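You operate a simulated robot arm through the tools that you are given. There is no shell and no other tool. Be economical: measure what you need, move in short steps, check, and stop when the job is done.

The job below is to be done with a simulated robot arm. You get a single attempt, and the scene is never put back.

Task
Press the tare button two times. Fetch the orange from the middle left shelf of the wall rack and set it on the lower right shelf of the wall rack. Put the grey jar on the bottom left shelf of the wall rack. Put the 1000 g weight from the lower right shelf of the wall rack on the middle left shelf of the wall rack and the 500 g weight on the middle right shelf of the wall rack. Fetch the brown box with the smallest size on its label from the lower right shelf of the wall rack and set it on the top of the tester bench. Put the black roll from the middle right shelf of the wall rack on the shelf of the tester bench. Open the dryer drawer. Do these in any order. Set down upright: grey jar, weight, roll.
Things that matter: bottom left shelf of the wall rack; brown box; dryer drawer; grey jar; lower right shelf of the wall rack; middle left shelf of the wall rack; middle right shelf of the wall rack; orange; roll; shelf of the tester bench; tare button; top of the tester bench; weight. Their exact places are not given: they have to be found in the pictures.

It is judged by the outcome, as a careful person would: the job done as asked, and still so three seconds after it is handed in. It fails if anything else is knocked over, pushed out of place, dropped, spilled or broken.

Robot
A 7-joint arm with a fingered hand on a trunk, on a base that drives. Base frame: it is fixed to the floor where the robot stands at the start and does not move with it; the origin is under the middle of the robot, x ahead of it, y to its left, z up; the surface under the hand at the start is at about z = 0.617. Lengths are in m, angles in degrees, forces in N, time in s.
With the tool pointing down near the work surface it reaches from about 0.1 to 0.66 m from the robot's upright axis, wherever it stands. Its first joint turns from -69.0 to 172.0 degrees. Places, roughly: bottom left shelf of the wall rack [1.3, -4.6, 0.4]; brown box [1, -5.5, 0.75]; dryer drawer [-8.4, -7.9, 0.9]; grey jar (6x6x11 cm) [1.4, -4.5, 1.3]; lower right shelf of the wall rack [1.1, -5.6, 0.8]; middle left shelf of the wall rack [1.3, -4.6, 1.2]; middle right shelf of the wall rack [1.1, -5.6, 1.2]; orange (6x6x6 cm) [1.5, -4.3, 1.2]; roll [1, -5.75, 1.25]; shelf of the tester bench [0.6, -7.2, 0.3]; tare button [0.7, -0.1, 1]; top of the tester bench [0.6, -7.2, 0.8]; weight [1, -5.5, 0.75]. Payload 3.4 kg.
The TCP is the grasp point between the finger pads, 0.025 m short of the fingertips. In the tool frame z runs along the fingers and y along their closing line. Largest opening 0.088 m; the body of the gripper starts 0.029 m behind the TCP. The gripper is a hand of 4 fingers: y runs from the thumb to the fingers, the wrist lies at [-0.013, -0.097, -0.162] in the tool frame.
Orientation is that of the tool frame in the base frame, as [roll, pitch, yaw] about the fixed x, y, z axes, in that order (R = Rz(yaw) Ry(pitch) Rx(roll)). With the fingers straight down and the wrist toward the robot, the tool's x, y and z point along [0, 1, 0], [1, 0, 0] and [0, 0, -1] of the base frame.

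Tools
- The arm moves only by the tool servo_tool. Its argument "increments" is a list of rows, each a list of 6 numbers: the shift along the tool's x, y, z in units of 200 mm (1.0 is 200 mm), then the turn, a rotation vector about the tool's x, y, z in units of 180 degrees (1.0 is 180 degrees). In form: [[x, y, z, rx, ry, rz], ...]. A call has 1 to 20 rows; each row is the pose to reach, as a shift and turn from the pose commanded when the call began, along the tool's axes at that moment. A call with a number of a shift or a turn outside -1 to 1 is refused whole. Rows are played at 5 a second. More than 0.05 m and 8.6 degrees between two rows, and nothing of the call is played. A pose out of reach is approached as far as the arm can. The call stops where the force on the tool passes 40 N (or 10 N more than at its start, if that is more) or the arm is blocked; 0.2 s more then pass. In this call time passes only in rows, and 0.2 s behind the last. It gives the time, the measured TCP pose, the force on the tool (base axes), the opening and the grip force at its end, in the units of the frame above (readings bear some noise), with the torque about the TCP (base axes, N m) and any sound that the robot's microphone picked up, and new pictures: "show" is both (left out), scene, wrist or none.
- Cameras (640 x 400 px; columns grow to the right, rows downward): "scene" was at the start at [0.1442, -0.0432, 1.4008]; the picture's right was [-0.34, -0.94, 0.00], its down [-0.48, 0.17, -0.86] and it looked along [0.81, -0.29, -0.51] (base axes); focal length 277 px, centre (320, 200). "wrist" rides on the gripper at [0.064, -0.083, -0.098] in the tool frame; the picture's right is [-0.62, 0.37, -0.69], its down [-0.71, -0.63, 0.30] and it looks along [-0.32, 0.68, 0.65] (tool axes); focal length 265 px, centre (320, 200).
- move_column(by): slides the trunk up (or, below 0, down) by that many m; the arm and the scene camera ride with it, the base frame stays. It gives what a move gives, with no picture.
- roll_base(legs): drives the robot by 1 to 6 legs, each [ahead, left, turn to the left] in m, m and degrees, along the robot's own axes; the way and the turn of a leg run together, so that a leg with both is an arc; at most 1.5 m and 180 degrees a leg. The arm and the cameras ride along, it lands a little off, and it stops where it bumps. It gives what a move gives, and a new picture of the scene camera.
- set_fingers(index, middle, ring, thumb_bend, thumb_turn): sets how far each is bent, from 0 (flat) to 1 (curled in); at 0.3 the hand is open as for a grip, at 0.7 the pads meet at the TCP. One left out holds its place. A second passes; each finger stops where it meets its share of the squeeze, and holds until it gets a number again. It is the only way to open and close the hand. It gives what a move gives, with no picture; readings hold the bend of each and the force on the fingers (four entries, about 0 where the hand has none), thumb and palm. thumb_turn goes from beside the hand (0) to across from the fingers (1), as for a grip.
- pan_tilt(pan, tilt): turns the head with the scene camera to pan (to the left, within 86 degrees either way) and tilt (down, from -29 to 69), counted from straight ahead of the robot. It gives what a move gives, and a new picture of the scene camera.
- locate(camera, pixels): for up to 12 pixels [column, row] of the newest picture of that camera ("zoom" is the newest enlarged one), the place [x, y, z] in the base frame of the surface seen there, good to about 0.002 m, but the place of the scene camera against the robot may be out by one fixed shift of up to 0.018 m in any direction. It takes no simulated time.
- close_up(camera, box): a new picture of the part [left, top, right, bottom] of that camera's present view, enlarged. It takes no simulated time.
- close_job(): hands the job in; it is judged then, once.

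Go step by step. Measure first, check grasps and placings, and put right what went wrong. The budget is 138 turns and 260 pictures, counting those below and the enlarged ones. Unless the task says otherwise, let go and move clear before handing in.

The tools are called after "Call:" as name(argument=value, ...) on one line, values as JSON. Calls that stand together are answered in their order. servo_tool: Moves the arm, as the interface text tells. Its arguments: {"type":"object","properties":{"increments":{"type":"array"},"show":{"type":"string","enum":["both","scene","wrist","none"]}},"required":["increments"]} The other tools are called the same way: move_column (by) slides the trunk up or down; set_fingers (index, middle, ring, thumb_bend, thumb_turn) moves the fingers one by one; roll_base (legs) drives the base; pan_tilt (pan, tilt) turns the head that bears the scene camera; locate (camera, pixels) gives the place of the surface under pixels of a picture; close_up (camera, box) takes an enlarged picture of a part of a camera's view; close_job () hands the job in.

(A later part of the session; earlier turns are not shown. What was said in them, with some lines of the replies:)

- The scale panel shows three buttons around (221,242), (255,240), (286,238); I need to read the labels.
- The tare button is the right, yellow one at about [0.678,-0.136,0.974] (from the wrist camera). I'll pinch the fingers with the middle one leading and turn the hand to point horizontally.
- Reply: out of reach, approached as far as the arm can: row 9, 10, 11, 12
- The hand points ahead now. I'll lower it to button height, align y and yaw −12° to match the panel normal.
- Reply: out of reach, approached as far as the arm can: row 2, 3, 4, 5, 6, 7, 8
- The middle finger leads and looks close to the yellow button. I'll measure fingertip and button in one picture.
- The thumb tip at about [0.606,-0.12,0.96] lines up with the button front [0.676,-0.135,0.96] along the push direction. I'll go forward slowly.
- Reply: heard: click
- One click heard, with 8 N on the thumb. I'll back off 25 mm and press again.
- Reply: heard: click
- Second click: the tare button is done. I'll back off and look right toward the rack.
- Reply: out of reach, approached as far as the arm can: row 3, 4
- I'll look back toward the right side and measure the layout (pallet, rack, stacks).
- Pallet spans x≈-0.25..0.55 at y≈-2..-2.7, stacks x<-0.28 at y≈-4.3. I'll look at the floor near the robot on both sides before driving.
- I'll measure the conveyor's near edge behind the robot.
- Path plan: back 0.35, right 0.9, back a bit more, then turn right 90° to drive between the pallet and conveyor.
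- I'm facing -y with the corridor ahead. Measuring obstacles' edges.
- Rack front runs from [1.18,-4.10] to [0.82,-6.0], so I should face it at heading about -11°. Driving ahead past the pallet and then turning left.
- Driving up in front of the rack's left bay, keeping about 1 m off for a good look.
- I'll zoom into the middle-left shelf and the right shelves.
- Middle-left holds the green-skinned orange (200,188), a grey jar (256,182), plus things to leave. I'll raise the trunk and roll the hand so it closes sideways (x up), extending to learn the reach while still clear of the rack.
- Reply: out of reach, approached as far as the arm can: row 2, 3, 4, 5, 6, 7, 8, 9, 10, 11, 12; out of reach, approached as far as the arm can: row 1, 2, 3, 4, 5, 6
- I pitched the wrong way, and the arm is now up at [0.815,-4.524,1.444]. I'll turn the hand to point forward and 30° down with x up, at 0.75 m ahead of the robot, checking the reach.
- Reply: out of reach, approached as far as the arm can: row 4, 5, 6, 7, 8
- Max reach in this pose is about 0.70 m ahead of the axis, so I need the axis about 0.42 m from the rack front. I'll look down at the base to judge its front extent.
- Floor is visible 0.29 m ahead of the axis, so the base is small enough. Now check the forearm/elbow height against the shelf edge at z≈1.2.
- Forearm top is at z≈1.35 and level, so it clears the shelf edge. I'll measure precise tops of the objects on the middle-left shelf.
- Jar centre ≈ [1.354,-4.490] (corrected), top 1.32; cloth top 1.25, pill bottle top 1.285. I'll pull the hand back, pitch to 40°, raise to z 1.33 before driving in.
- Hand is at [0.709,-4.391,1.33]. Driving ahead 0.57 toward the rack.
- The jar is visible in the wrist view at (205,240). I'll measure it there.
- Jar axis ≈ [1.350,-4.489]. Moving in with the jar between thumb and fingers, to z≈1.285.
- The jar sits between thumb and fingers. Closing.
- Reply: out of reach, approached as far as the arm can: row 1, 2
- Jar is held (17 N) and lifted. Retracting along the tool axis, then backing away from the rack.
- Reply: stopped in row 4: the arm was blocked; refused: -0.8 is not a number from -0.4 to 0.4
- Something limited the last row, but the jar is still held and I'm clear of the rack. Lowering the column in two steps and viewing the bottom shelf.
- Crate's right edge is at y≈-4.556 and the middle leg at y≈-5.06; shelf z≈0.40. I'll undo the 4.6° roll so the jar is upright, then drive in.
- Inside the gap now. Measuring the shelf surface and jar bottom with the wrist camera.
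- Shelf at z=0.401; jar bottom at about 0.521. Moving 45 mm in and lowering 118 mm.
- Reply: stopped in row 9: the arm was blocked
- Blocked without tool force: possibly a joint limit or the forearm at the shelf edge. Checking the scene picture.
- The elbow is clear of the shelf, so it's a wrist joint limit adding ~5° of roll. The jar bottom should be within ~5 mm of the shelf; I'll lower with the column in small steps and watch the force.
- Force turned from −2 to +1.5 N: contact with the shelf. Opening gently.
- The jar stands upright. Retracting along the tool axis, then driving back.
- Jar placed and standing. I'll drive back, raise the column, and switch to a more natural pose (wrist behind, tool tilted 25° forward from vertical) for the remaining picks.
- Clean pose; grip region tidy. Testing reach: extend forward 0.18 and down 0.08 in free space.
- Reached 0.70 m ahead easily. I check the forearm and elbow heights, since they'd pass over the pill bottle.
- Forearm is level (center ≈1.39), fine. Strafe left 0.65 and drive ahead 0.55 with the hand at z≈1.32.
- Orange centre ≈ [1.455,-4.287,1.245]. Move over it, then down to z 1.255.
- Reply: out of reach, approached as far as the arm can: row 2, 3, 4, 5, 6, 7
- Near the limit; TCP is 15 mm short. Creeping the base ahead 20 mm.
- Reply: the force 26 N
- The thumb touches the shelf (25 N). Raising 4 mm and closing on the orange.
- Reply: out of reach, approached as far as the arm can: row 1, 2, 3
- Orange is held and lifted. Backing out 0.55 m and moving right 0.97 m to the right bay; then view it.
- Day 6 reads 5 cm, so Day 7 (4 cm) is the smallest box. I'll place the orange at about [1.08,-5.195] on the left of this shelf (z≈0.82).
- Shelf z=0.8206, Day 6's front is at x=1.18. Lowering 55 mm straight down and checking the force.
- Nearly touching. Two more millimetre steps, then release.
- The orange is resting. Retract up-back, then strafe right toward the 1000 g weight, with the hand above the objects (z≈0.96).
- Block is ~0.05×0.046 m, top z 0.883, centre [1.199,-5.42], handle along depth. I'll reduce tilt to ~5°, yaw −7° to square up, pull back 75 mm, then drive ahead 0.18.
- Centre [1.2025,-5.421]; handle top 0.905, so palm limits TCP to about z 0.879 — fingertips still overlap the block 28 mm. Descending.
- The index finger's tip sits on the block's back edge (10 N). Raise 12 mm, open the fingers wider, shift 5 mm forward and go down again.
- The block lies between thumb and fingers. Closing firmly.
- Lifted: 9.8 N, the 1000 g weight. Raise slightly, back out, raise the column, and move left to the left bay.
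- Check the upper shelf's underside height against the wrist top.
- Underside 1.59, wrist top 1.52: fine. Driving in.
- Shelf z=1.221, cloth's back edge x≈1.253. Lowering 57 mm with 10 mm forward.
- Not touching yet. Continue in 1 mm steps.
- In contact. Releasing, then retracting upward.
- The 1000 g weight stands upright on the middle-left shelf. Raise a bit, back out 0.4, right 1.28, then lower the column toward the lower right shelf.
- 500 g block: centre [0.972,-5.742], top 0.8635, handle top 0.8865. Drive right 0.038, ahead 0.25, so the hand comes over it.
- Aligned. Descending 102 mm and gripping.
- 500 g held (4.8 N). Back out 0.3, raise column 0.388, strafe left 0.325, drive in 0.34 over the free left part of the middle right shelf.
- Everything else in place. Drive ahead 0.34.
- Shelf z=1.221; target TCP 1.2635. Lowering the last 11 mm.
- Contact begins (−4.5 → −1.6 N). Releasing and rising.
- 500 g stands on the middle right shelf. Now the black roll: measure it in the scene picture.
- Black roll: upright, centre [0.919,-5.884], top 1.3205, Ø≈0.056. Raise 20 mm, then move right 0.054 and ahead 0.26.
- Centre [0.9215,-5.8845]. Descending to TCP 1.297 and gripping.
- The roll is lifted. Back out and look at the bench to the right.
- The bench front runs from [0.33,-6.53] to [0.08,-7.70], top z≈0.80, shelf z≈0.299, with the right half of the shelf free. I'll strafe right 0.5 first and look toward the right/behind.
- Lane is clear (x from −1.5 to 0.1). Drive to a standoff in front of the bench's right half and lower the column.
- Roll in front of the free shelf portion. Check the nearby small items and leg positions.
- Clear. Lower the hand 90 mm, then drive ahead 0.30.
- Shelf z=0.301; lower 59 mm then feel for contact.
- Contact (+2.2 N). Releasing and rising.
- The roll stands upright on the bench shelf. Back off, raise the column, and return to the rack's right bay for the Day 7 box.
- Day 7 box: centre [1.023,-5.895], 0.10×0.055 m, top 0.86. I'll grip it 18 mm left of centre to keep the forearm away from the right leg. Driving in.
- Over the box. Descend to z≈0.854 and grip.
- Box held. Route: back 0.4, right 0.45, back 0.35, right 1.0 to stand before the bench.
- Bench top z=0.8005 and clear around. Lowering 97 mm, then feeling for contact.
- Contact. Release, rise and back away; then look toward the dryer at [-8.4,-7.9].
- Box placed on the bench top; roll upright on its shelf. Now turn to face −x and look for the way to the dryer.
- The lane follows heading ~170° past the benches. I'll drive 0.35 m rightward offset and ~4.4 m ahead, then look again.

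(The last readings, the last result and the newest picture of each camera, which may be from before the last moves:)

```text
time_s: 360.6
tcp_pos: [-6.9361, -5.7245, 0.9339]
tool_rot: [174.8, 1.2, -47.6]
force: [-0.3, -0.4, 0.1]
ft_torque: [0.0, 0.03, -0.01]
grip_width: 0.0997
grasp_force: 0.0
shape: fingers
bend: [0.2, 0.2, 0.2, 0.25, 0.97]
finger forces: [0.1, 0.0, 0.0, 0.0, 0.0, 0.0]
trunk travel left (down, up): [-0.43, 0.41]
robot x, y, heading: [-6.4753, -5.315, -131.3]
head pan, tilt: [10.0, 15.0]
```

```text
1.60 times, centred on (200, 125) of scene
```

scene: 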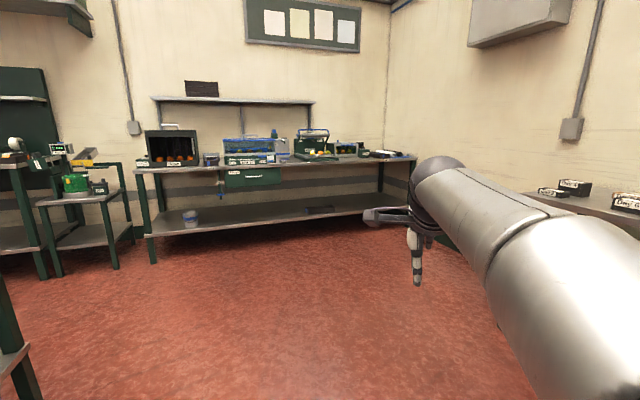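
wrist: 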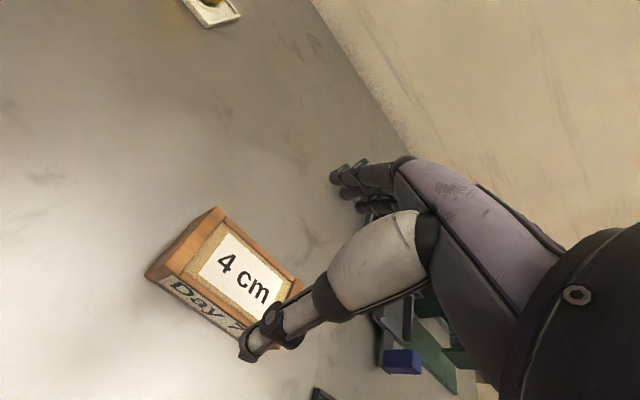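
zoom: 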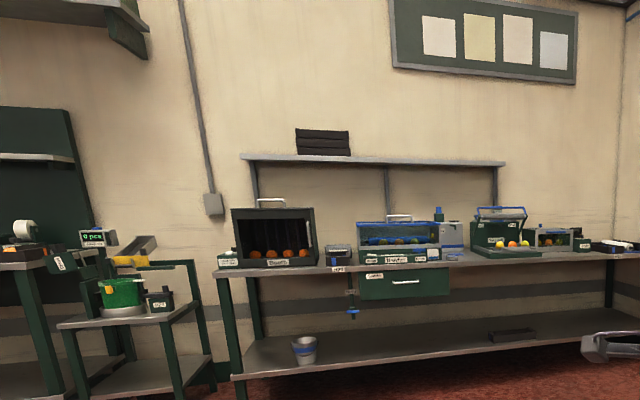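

Call:
close_up(camera="scene", box=[210, 120, 310, 200])

Call:
close_up(camera="scene", box=[290, 120, 400, 175])

Call:
close_up(camera="scene", box=[130, 115, 220, 180])

Call:
locate(camera="scene", pixels=[[253, 172], [226, 172], [283, 176], [255, 180], [240, 160], [317, 155], [175, 163], [150, 165], [135, 170], [280, 165], [415, 158], [340, 148]])

```text
5.00 times, centred on (260, 160) of scene
```

zoom: 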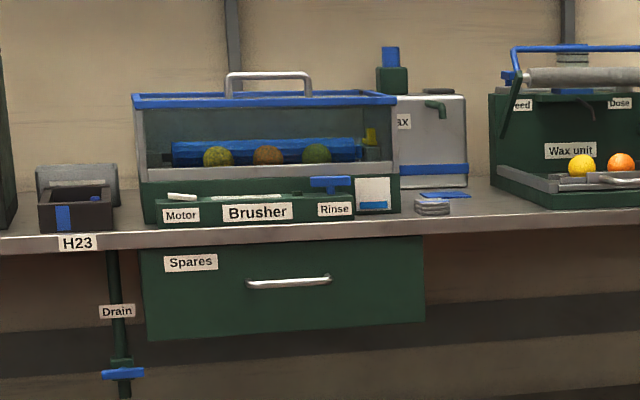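

```text
5.82 times, centred on (345, 148) of scene
```

zoom: 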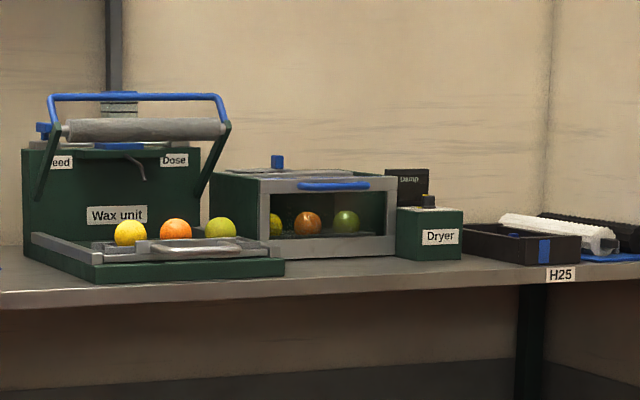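

```text
6.15 times, centred on (175, 148) of scene
```

zoom: 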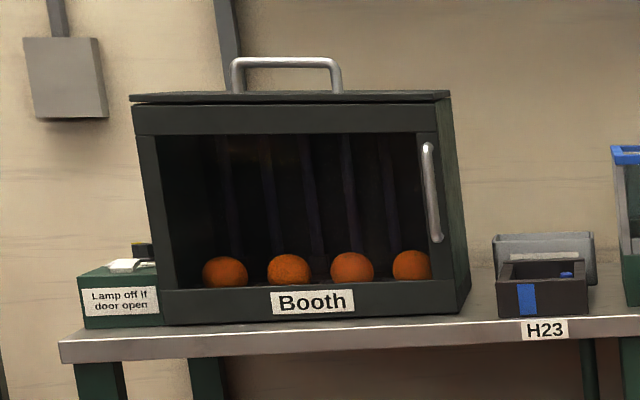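

```text
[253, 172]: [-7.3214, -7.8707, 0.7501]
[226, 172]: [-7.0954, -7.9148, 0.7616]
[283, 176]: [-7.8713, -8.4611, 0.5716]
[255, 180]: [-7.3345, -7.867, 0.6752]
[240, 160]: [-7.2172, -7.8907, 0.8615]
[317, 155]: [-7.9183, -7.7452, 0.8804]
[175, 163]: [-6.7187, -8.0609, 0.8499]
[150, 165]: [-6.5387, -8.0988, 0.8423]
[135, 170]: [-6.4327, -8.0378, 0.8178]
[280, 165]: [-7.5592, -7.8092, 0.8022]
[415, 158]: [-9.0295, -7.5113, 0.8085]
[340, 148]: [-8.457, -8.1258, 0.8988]
```

The Dryer is the framed box with the blue handle at about (347,146). Zoom and measure its handle and drawer front.

Call:
close_up(camera="scene", box=[322, 136, 376, 168])

Call:
locate(camera="zoom", pixels=[[295, 120], [220, 118], [370, 116], [150, 200], [290, 255], [415, 230], [170, 130], [290, 108], [420, 130], [300, 60], [470, 200], [290, 275]])

```text
11.85 times, centred on (349, 152) of scene
```

zoom: 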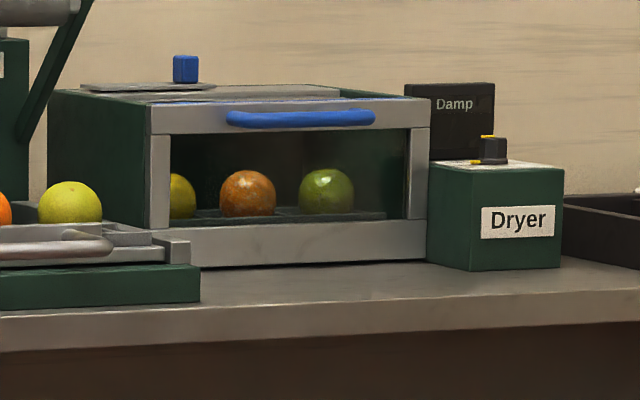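

```text
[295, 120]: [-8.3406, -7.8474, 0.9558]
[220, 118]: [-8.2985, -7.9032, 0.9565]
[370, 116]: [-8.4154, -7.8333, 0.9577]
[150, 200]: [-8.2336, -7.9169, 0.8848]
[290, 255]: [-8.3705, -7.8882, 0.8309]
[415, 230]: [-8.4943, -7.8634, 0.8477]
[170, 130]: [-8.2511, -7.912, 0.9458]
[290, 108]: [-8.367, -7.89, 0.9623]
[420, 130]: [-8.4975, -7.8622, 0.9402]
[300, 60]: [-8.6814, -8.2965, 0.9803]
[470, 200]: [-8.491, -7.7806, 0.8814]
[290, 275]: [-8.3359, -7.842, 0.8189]
```

Dryer handle bar at about [-8.33,-7.85,0.956], standing ~40 mm off the drawer front; front faces heading −101.6°. Drive to a standoff facing it and raise the column.

Call:
roll_base(legs=[[1.4, -0.17, 0], [0.7, 0, 0], [0, 0, 29.7]])

Call:
move_column(by=0.12)

Call:
pan_tilt(pan=0, tilt=25)

Call:
servo_tool(increments=[[0, 0, 0, 0, 0, 0]], show="wrist")

```text
time_s: 372.6
tcp_pos: [-8.1444, -7.3901, 0.9348]
tool_rot: [174.7, 1.2, -16.0]
force: [0.8, -0.5, 0.3]
ft_torque: [0.01, 0.02, 0.02]
grip_width: 0.1004
grasp_force: 0.2
shape: fingers
bend: [0.2, 0.2, 0.2, 0.25, 0.97]
finger forces: [0.1, 0.0, 0.0, 0.1, 0.0, 0.0]
trunk travel left (down, up): [-0.43, 0.41]
robot x, y, heading: [-7.9675, -6.8015, -99.6]
head pan, tilt: [10.0, 15.0]
```

scene: 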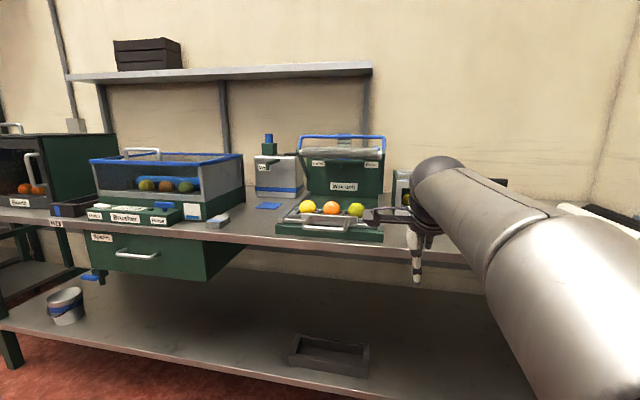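

```text
time_s: 374.1
tcp_pos: [-8.1445, -7.3887, 1.0544]
tool_rot: [174.8, 1.2, -16.1]
force: [-0.3, -0.3, -0.5]
ft_torque: [0.02, 0.01, 0.04]
grip_width: 0.1002
grasp_force: 0.1
shape: fingers
bend: [0.2, 0.2, 0.2, 0.25, 0.97]
finger forces: [0.0, 0.1, 0.1, 0.0, 0.0, 0.1]
trunk travel left (down, up): [-0.55, 0.29]
robot x, y, heading: [-7.9684, -6.7991, -99.8]
head pan, tilt: [10.0, 15.0]
```

```text
time_s: 374.8
tcp_pos: [-8.1441, -7.3895, 1.0546]
tool_rot: [174.9, 1.2, -16.1]
force: [0.0, -0.3, 0.8]
ft_torque: [-0.03, -0.02, 0.02]
grip_width: 0.1
grasp_force: 0.0
shape: fingers
bend: [0.2, 0.2, 0.2, 0.25, 0.97]
finger forces: [0.1, 0.1, 0.1, 0.0, 0.1, 0.0]
trunk travel left (down, up): [-0.55, 0.29]
robot x, y, heading: [-7.971, -6.8021, -99.8]
head pan, tilt: [0.0, 25.0]
```

scene: 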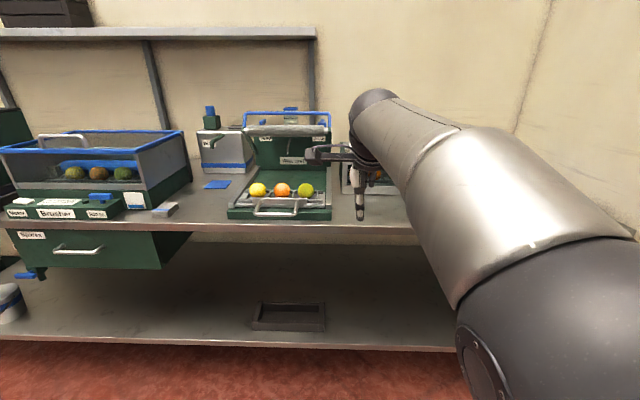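

```text
time_s: 375.2
tcp_pos: [-8.145, -7.3891, 1.0549]
tool_rot: [174.7, 1.2, -16.1]
force: [-0.8, -0.4, 0.6]
ft_torque: [0.0, 0.0, -0.02]
grip_width: 0.1
grasp_force: 0.0
shape: fingers
bend: [0.2, 0.2, 0.2, 0.25, 0.97]
finger forces: [0.1, 0.0, 0.0, 0.0, 0.1, 0.0]
trunk travel left (down, up): [-0.55, 0.29]
robot x, y, heading: [-7.9708, -6.8025, -99.7]
head pan, tilt: [0.0, 25.0]
```

wrist: 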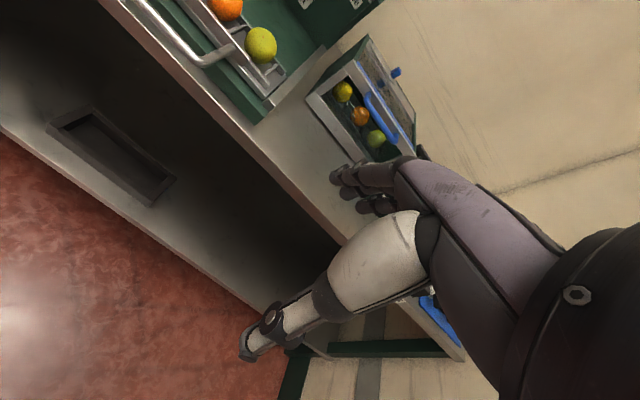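

Call:
close_up(camera="wrist", box=[300, 30, 430, 165])

```text
2.96 times, centred on (365, 98) of wrist
```

zoom: 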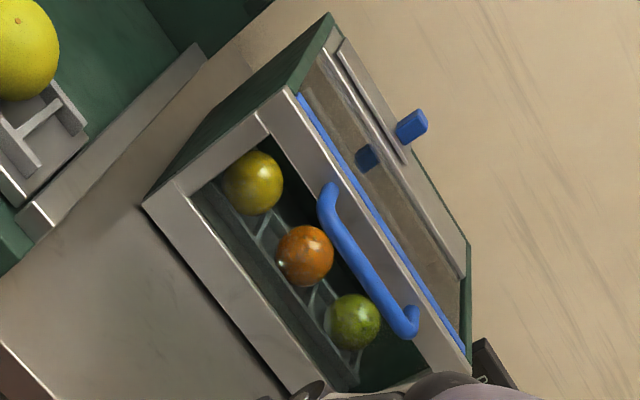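

Call:
locate(camera="zoom", pixels=[[327, 205], [340, 240], [360, 275], [385, 308], [408, 330], [330, 188], [340, 165], [400, 270], [150, 205], [285, 95], [430, 330], [370, 230]])

```text
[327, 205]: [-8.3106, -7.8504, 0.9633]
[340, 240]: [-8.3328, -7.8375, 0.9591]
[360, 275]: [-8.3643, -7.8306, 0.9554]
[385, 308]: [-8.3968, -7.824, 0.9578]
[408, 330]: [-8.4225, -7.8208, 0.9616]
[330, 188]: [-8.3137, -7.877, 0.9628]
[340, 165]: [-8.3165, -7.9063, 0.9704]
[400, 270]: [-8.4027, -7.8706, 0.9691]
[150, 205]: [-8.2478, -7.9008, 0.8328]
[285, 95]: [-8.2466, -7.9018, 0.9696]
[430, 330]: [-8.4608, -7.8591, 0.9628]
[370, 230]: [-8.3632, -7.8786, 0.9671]
```

Handle mid [-8.366,-7.836,0.956], frame ~42 mm behind it. Pre-shape: fingers half-closed to go behind the bar, thumb open in front. Strafe right 0.142, drive ahead 0.47.

Call:
set_fingers(index=0.6, middle=0.6, ring=0.6, thumb_bend=0.25)

Call:
roll_base(legs=[[0, -0.142, 0], [0.465, 0, 0]])

Call:
servo_tool(increments=[[0, 0, 0, 0, 0, 0]], show="wrist")

```text
time_s: 376.2
tcp_pos: [-8.145, -7.3898, 1.0548]
tool_rot: [174.7, 1.2, -16.0]
force: [0.2, -0.2, -0.1]
ft_torque: [-0.01, 0.0, -0.01]
grip_width: 0.056
grasp_force: 0.1
shape: fingers
bend: [0.6, 0.6, 0.6, 0.25, 0.97]
finger forces: [0.1, 0.0, 0.0, 0.0, 0.0, 0.0]
trunk travel left (down, up): [-0.55, 0.29]
robot x, y, heading: [-7.9707, -6.7963, -99.9]
head pan, tilt: [0.0, 25.0]
```

```text
time_s: 379.9
tcp_pos: [-8.3698, -7.8282, 1.0537]
tool_rot: [174.8, 1.2, -16.4]
force: [0.0, -0.4, 0.4]
ft_torque: [-0.01, 0.02, -0.05]
grip_width: 0.0559
grasp_force: 0.2
shape: fingers
bend: [0.6, 0.6, 0.6, 0.25, 0.97]
finger forces: [0.1, 0.0, 0.0, 0.0, 0.0, 0.0]
trunk travel left (down, up): [-0.55, 0.29]
robot x, y, heading: [-8.1878, -7.2362, -99.7]
head pan, tilt: [0.0, 25.0]
```

scene: 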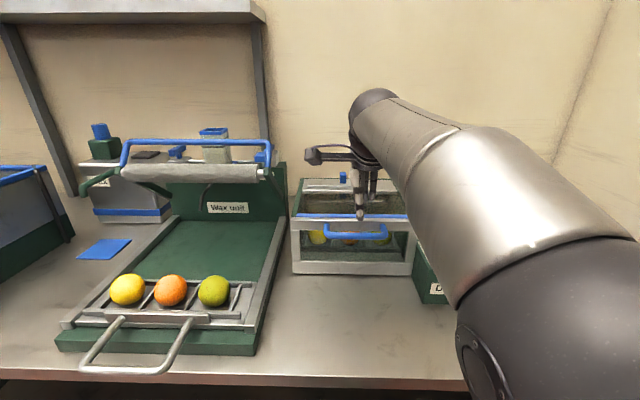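

```text
time_s: 380.3
tcp_pos: [-8.3694, -7.8279, 1.0544]
tool_rot: [174.9, 1.2, -16.4]
force: [-0.2, -0.7, -0.4]
ft_torque: [0.05, 0.01, 0.03]
grip_width: 0.0558
grasp_force: 0.2
shape: fingers
bend: [0.6, 0.6, 0.6, 0.25, 0.97]
finger forces: [0.0, 0.1, 0.0, 0.1, 0.0, 0.1]
trunk travel left (down, up): [-0.55, 0.29]
robot x, y, heading: [-8.1924, -7.235, -99.9]
head pan, tilt: [0.0, 25.0]
```

wrist: 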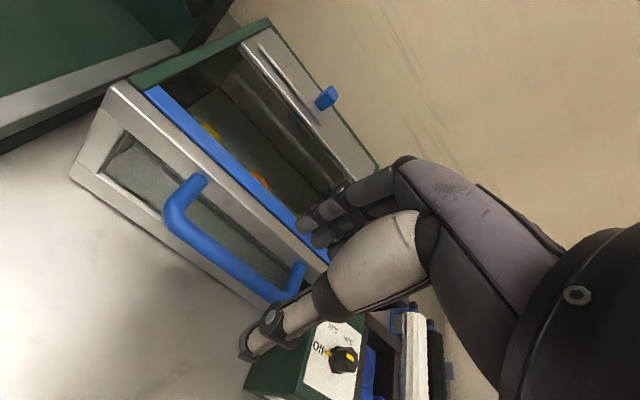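

Call:
locate(camera="wrist", pixels=[[185, 210], [205, 240], [235, 267], [265, 290], [200, 180], [297, 268], [230, 215], [250, 235], [215, 200], [305, 222], [318, 238], [245, 352]])

```text
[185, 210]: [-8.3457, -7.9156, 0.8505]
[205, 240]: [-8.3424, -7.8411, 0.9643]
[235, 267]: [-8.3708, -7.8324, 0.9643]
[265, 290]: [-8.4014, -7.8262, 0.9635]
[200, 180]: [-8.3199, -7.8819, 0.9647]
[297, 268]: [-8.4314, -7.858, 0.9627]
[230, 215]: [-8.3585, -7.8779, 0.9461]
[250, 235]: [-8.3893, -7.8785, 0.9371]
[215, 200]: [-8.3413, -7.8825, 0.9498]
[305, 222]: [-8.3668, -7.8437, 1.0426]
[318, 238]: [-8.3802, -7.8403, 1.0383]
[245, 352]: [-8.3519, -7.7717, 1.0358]
```

Bar at [-8.371,-7.833], top 0.964; fingertips are ~14 mm ahead of the TCP. Shift 11 mm forward and lower to z≈0.962 so the fingers pass behind the bar.

Call:
servo_tool(increments=[[0, 0.058, 0.02, 0, 0, 0], [0, 0.05, 0.12, 0, 0, 0], [0, 0.04, 0.22, 0, 0, 0], [0, 0.03, 0.31, 0, 0, 0], [0, 0.023, 0.39, 0, 0, 0], [0, 0.0165, 0.463, 0, 0, 0]], show="wrist")

```text
time_s: 381.7
tcp_pos: [-8.3736, -7.8364, 0.9637]
tool_rot: [174.7, 1.2, -16.4]
force: [1.1, 0.9, 1.3]
ft_torque: [-0.01, -0.01, 0.0]
grip_width: 0.0559
grasp_force: 0.6
shape: fingers
bend: [0.6, 0.61, 0.6, 0.25, 0.97]
finger forces: [0.0, 1.6, 0.0, 0.0, 0.0, 0.0]
trunk travel left (down, up): [-0.55, 0.29]
robot x, y, heading: [-8.1905, -7.2401, -100.0]
head pan, tilt: [0.0, 25.0]
```

wrist: 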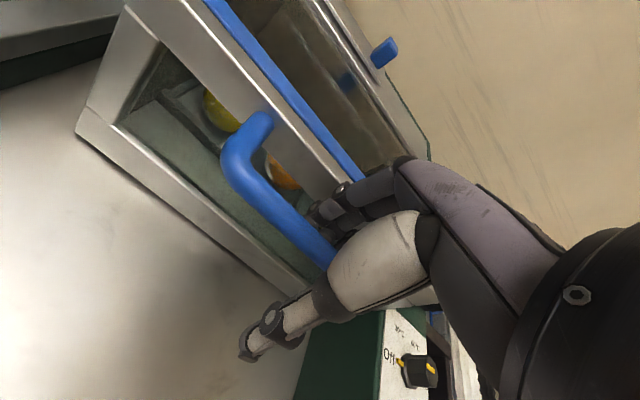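

Fingers are behind the blue bar. Close the thumb to clamp, then pull 100 mm along the drawer normal.

Call:
set_fingers(index=0.7, middle=0.7, ring=0.7, thumb_bend=0.65)

Call:
servo_tool(increments=[[-0.009, -0.1, -0.009, 0, 0, 0], [-0.017, -0.2, -0.018, 0, 0, 0], [-0.025, -0.3, -0.027, 0, 0, 0], [-0.034, -0.4, -0.036, 0, 0, 0], [-0.042, -0.5, -0.045, 0, 0, 0]])

```text
time_s: 382.7
tcp_pos: [-8.3756, -7.8373, 0.9627]
tool_rot: [174.9, 1.1, -16.4]
force: [1.3, -0.7, 0.1]
ft_torque: [0.0, -0.03, -0.04]
grip_width: 0.0042
grasp_force: 0.4
shape: fingers
bend: [0.7, 0.7, 0.69, 0.65, 1.0]
finger forces: [0.1, 0.0, 1.0, 0.1, 0.0, 0.0]
trunk travel left (down, up): [-0.55, 0.29]
robot x, y, heading: [-8.1894, -7.2377, -100.0]
head pan, tilt: [0.0, 25.0]
```

```text
time_s: 383.9
tcp_pos: [-8.3571, -7.74, 0.9513]
tool_rot: [177.8, 1.7, -16.6]
force: [-0.5, 3.3, -1.2]
ft_torque: [-0.01, -0.03, -0.05]
grip_width: 0.0039
grasp_force: 1.0
shape: fingers
bend: [0.7, 0.7, 0.7, 0.65, 1.0]
finger forces: [0.1, 2.7, 0.1, 0.0, 0.1, 0.1]
out of reach, approached as far as the arm can: row 5
trunk travel left (down, up): [-0.55, 0.29]
robot x, y, heading: [-8.1915, -7.2341, -100.0]
head pan, tilt: [0.0, 25.0]
```

scene: 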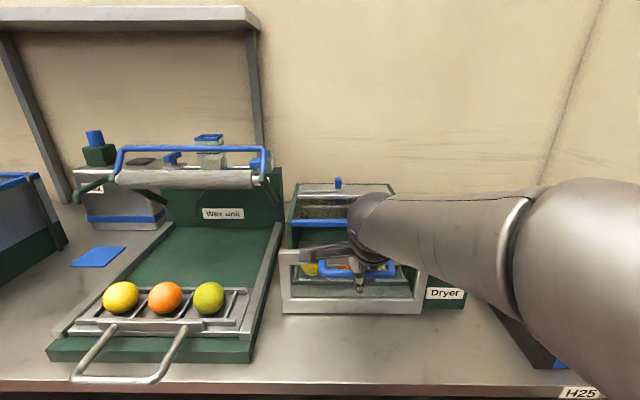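
wrist: 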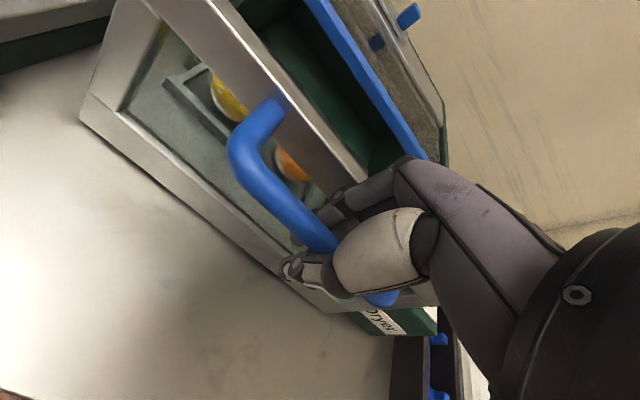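

The drawer slides out easily (3 N), now ~100 mm open. Continue by backing the base in small steps, watching the force.

Call:
roll_base(legs=[[-0.06, 0, 0]])

Call:
roll_base(legs=[[-0.04, 0, 0]])

```text
time_s: 384.9
tcp_pos: [-8.3456, -7.6852, 0.9524]
tool_rot: [177.7, 1.6, -16.5]
force: [-1.4, -6.0, -2.5]
ft_torque: [0.1, -0.05, -0.01]
grip_width: 0.009
grasp_force: 3.1
shape: fingers
bend: [0.65, 0.7, 0.68, 0.65, 1.0]
finger forces: [4.1, 0.0, 2.0, 0.1, 0.0, 0.0]
trunk travel left (down, up): [-0.55, 0.29]
robot x, y, heading: [-8.1799, -7.1746, -99.9]
head pan, tilt: [0.0, 25.0]
```

scene: 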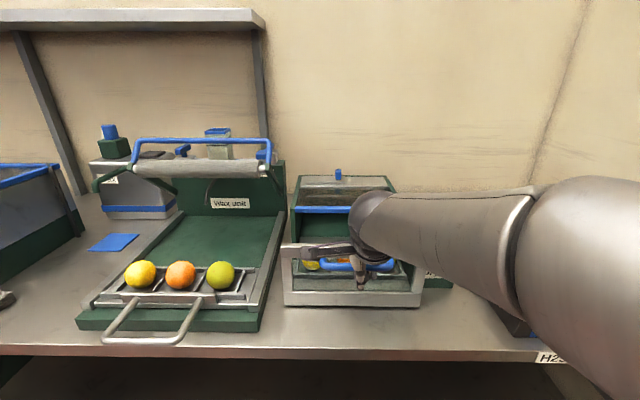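

```text
time_s: 385.8
tcp_pos: [-8.3393, -7.6439, 0.9529]
tool_rot: [177.6, 1.6, -16.6]
force: [0.7, -0.4, 0.7]
ft_torque: [-0.01, 0.0, 0.05]
grip_width: 0.0043
grasp_force: 0.0
shape: fingers
bend: [0.7, 0.7, 0.7, 0.65, 1.0]
finger forces: [0.0, 0.0, 0.1, 0.0, 0.1, 0.0]
trunk travel left (down, up): [-0.55, 0.29]
robot x, y, heading: [-8.1761, -7.1374, -100.1]
head pan, tilt: [0.0, 25.0]
```

scene: 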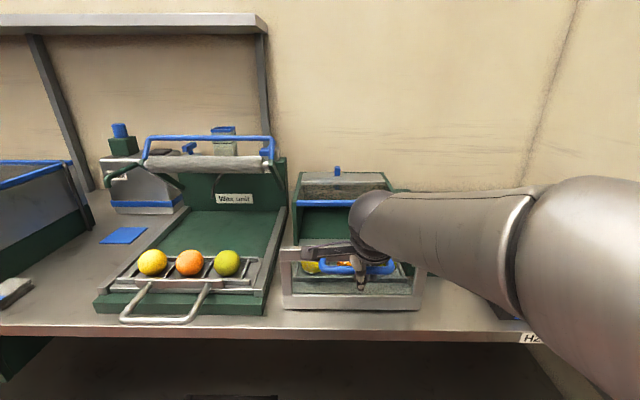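

Call:
servo_tool(increments=[[0, 0, 0, 0, 0, 0]], show="wrist")

Call:
locate(camera="scene", pixels=[[290, 300], [350, 300], [410, 300], [325, 205], [345, 188], [330, 225], [298, 255]])

```text
time_s: 386.2
tcp_pos: [-8.3379, -7.6438, 0.9537]
tool_rot: [177.6, 1.5, -16.6]
force: [-0.1, -0.6, 0.2]
ft_torque: [0.0, 0.01, 0.0]
grip_width: 0.0043
grasp_force: 0.1
shape: fingers
bend: [0.7, 0.7, 0.7, 0.65, 1.0]
finger forces: [0.0, 0.0, 0.0, 0.0, 0.1, 0.1]
trunk travel left (down, up): [-0.55, 0.29]
robot x, y, heading: [-8.1746, -7.1401, -100.0]
head pan, tilt: [0.0, 25.0]
```

wrist: 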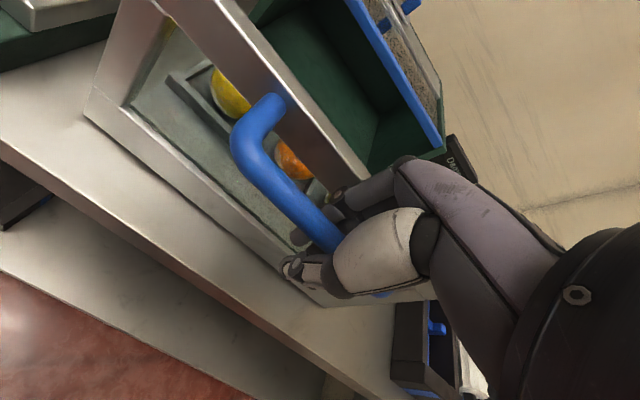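

```text
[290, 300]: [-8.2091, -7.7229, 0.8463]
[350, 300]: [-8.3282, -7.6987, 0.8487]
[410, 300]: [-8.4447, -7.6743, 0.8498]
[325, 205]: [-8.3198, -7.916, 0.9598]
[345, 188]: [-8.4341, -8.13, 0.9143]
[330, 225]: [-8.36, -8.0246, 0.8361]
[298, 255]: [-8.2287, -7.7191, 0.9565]
```

The drawer is 0.19 m out and the body hasn't moved. Pull another 40 mm to see whether it reaches its stop.

Call:
roll_base(legs=[[-0.04, 0, 0]])

Call:
locate(camera="scene", pixels=[[290, 300], [350, 300], [350, 295], [325, 205], [325, 200], [330, 225]])

```text
time_s: 387.1
tcp_pos: [-8.3351, -7.6266, 0.9514]
tool_rot: [177.1, 1.3, -16.3]
force: [-4.0, -24.6, -7.3]
ft_torque: [0.28, -0.18, 0.18]
grip_width: 0.0173
grasp_force: 12.6
shape: fingers
bend: [0.55, 0.67, 0.6, 0.65, 1.0]
finger forces: [13.6, 3.9, 8.2, 0.1, 0.0, 0.1]
trunk travel left (down, up): [-0.55, 0.29]
robot x, y, heading: [-8.163, -7.1077, -100.0]
head pan, tilt: [0.0, 25.0]
stopped in leg 1: the force on the tool passed its limit at 52 N (the readings are from after the stop); the commanded pose is now the measured one
```

scene: 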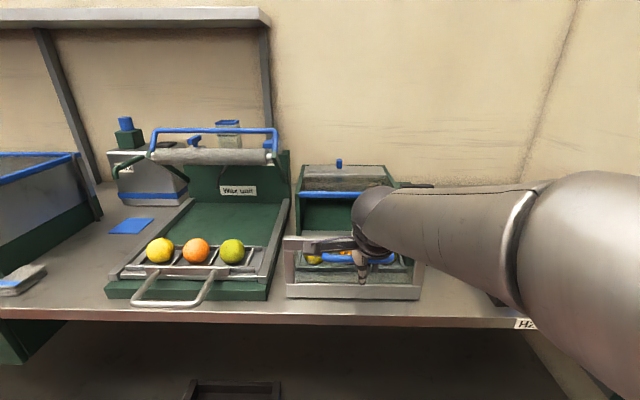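

```text
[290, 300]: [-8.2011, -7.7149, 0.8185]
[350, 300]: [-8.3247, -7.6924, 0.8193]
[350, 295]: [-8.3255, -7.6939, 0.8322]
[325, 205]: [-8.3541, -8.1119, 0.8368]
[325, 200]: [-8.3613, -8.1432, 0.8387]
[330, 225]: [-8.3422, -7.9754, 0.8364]
```

The stop is reached (52 N), the drawer is fully open, ~0.2 m. Relieve the tension, open the thumb and unhook upward.

Call:
servo_tool(increments=[[0, 0.06, 0, 0, 0, 0], [0, 0.11, 0.005, 0, 0, 0]], show="none")

Call:
set_fingers(index=0.6, middle=0.6, ring=0.6, thumb_bend=0.25)

Call:
servo_tool(increments=[[0, 0, 0, 0, 0, 0]], show="wrist")

```text
time_s: 387.7
tcp_pos: [-8.3406, -7.6392, 0.9564]
tool_rot: [176.9, 1.4, -16.3]
force: [1.1, -0.2, 0.8]
ft_torque: [0.01, 0.01, 0.0]
grip_width: 0.0053
grasp_force: 0.0
shape: fingers
bend: [0.69, 0.7, 0.67, 0.65, 1.0]
finger forces: [0.0, 0.0, 0.1, 0.0, 0.1, 0.0]
trunk travel left (down, up): [-0.55, 0.29]
robot x, y, heading: [-8.1715, -7.1121, -100.0]
head pan, tilt: [0.0, 25.0]
```

```text
time_s: 388.7
tcp_pos: [-8.3391, -7.6392, 0.9546]
tool_rot: [176.9, 1.3, -16.4]
force: [0.3, 0.2, 0.1]
ft_torque: [0.0, 0.01, -0.03]
grip_width: 0.0553
grasp_force: 0.4
shape: fingers
bend: [0.6, 0.6, 0.6, 0.25, 0.97]
finger forces: [0.1, 0.2, 0.0, 0.1, 0.1, 0.0]
trunk travel left (down, up): [-0.55, 0.29]
robot x, y, heading: [-8.1693, -7.1065, -100.1]
head pan, tilt: [0.0, 25.0]
```

```text
time_s: 389.1
tcp_pos: [-8.3399, -7.6392, 0.9552]
tool_rot: [176.9, 1.3, -16.4]
force: [0.4, 0.7, 0.0]
ft_torque: [0.03, -0.04, 0.04]
grip_width: 0.0552
grasp_force: 0.4
shape: fingers
bend: [0.6, 0.6, 0.6, 0.25, 0.97]
finger forces: [0.1, 0.2, 0.1, 0.1, 0.0, 0.0]
trunk travel left (down, up): [-0.55, 0.29]
robot x, y, heading: [-8.1682, -7.1091, -99.7]
head pan, tilt: [0.0, 25.0]
```

wrist: 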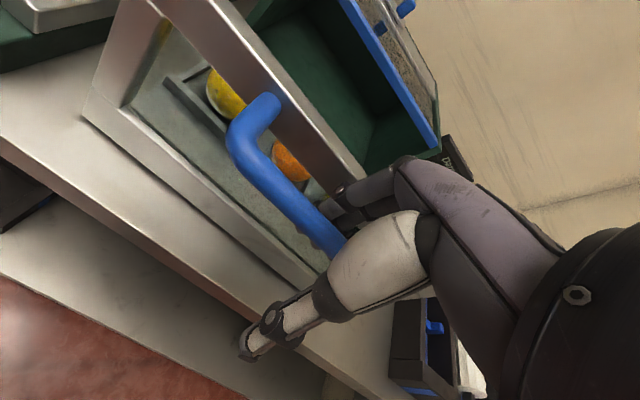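

Fingers and thumb straddle the bar freely. Rise straight up with the column.

Call:
move_column(by=0.03)

Call:
move_column(by=0.1)

Call:
roll_base(legs=[[-0.3, 0, 0]])

Call:
pan_tilt(pan=-15, tilt=25)

```text
time_s: 389.8
tcp_pos: [-8.3393, -7.6397, 0.9847]
tool_rot: [176.8, 1.3, -16.4]
force: [0.5, 0.2, -0.7]
ft_torque: [-0.01, 0.02, -0.03]
grip_width: 0.0553
grasp_force: 0.1
shape: fingers
bend: [0.6, 0.6, 0.6, 0.25, 0.97]
finger forces: [0.1, 0.0, 0.1, 0.0, 0.0, 0.1]
trunk travel left (down, up): [-0.58, 0.26]
robot x, y, heading: [-8.168, -7.1105, -100.1]
head pan, tilt: [0.0, 25.0]
```

```text
time_s: 391.2
tcp_pos: [-8.3393, -7.6389, 1.0851]
tool_rot: [176.8, 1.3, -16.4]
force: [0.6, -0.6, -0.4]
ft_torque: [0.0, 0.01, 0.02]
grip_width: 0.0553
grasp_force: 0.0
shape: fingers
bend: [0.6, 0.6, 0.6, 0.25, 0.97]
finger forces: [0.0, 0.0, 0.0, 0.0, 0.0, 0.0]
trunk travel left (down, up): [-0.68, 0.16]
robot x, y, heading: [-8.1674, -7.1073, -99.9]
head pan, tilt: [0.0, 25.0]
```

```text
time_s: 393.2
tcp_pos: [-8.2874, -7.3522, 1.0863]
tool_rot: [176.8, 1.4, -16.1]
force: [0.4, 0.7, 0.9]
ft_torque: [-0.02, 0.01, -0.02]
grip_width: 0.0555
grasp_force: 0.0
shape: fingers
bend: [0.6, 0.6, 0.6, 0.25, 0.97]
finger forces: [0.0, 0.1, 0.0, 0.0, 0.0, 0.0]
trunk travel left (down, up): [-0.68, 0.16]
robot x, y, heading: [-8.1191, -6.8233, -100.0]
head pan, tilt: [0.0, 25.0]
```

scene: 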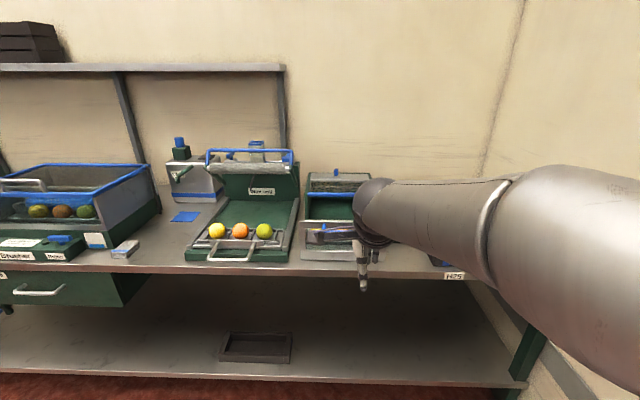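

```text
time_s: 393.9
tcp_pos: [-8.2862, -7.3537, 1.0846]
tool_rot: [176.9, 1.3, -16.1]
force: [0.1, 0.1, 0.0]
ft_torque: [0.01, 0.01, 0.02]
grip_width: 0.055
grasp_force: 0.1
shape: fingers
bend: [0.6, 0.6, 0.6, 0.25, 0.97]
finger forces: [0.1, 0.0, 0.0, 0.0, 0.0, 0.0]
trunk travel left (down, up): [-0.68, 0.16]
robot x, y, heading: [-8.1221, -6.8216, -100.0]
head pan, tilt: [-15.0, 25.0]
```

scene: 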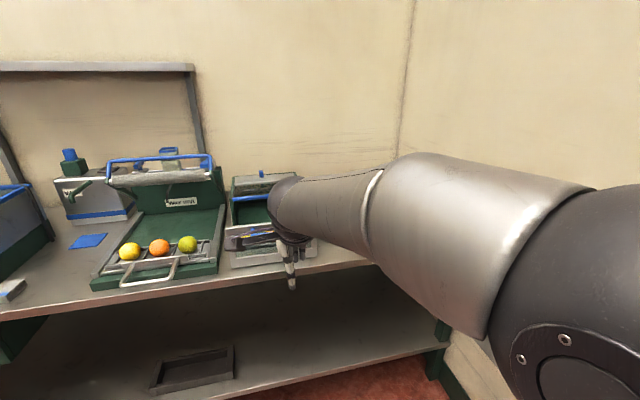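

The dryer drawer is fully open, the hand is clear, and every other placement was confirmed standing. Handing in.

Call:
close_job()

```text
The job is handed in.
```

All parts of the task are done and handed in:
- **Tare button:** pressed twice, with a click heard each time.
- **Orange:** on the lower right shelf. The only round fruit on the middle left shelf was green-skinned, so I took that as the orange.
- **Grey jar:** upright on the bottom left shelf.
- **1000 g weight:** upright on the middle left shelf.
- **500 g weight:** upright on the middle right shelf.
- **Brown box:** Day 7, labelled 4 cm and the smallest of the four, is on top of the tester bench.
- **Black roll:** upright on the shelf of the tester bench.
- **Dryer drawer:** pulled out about 0.2 m, to its stop.
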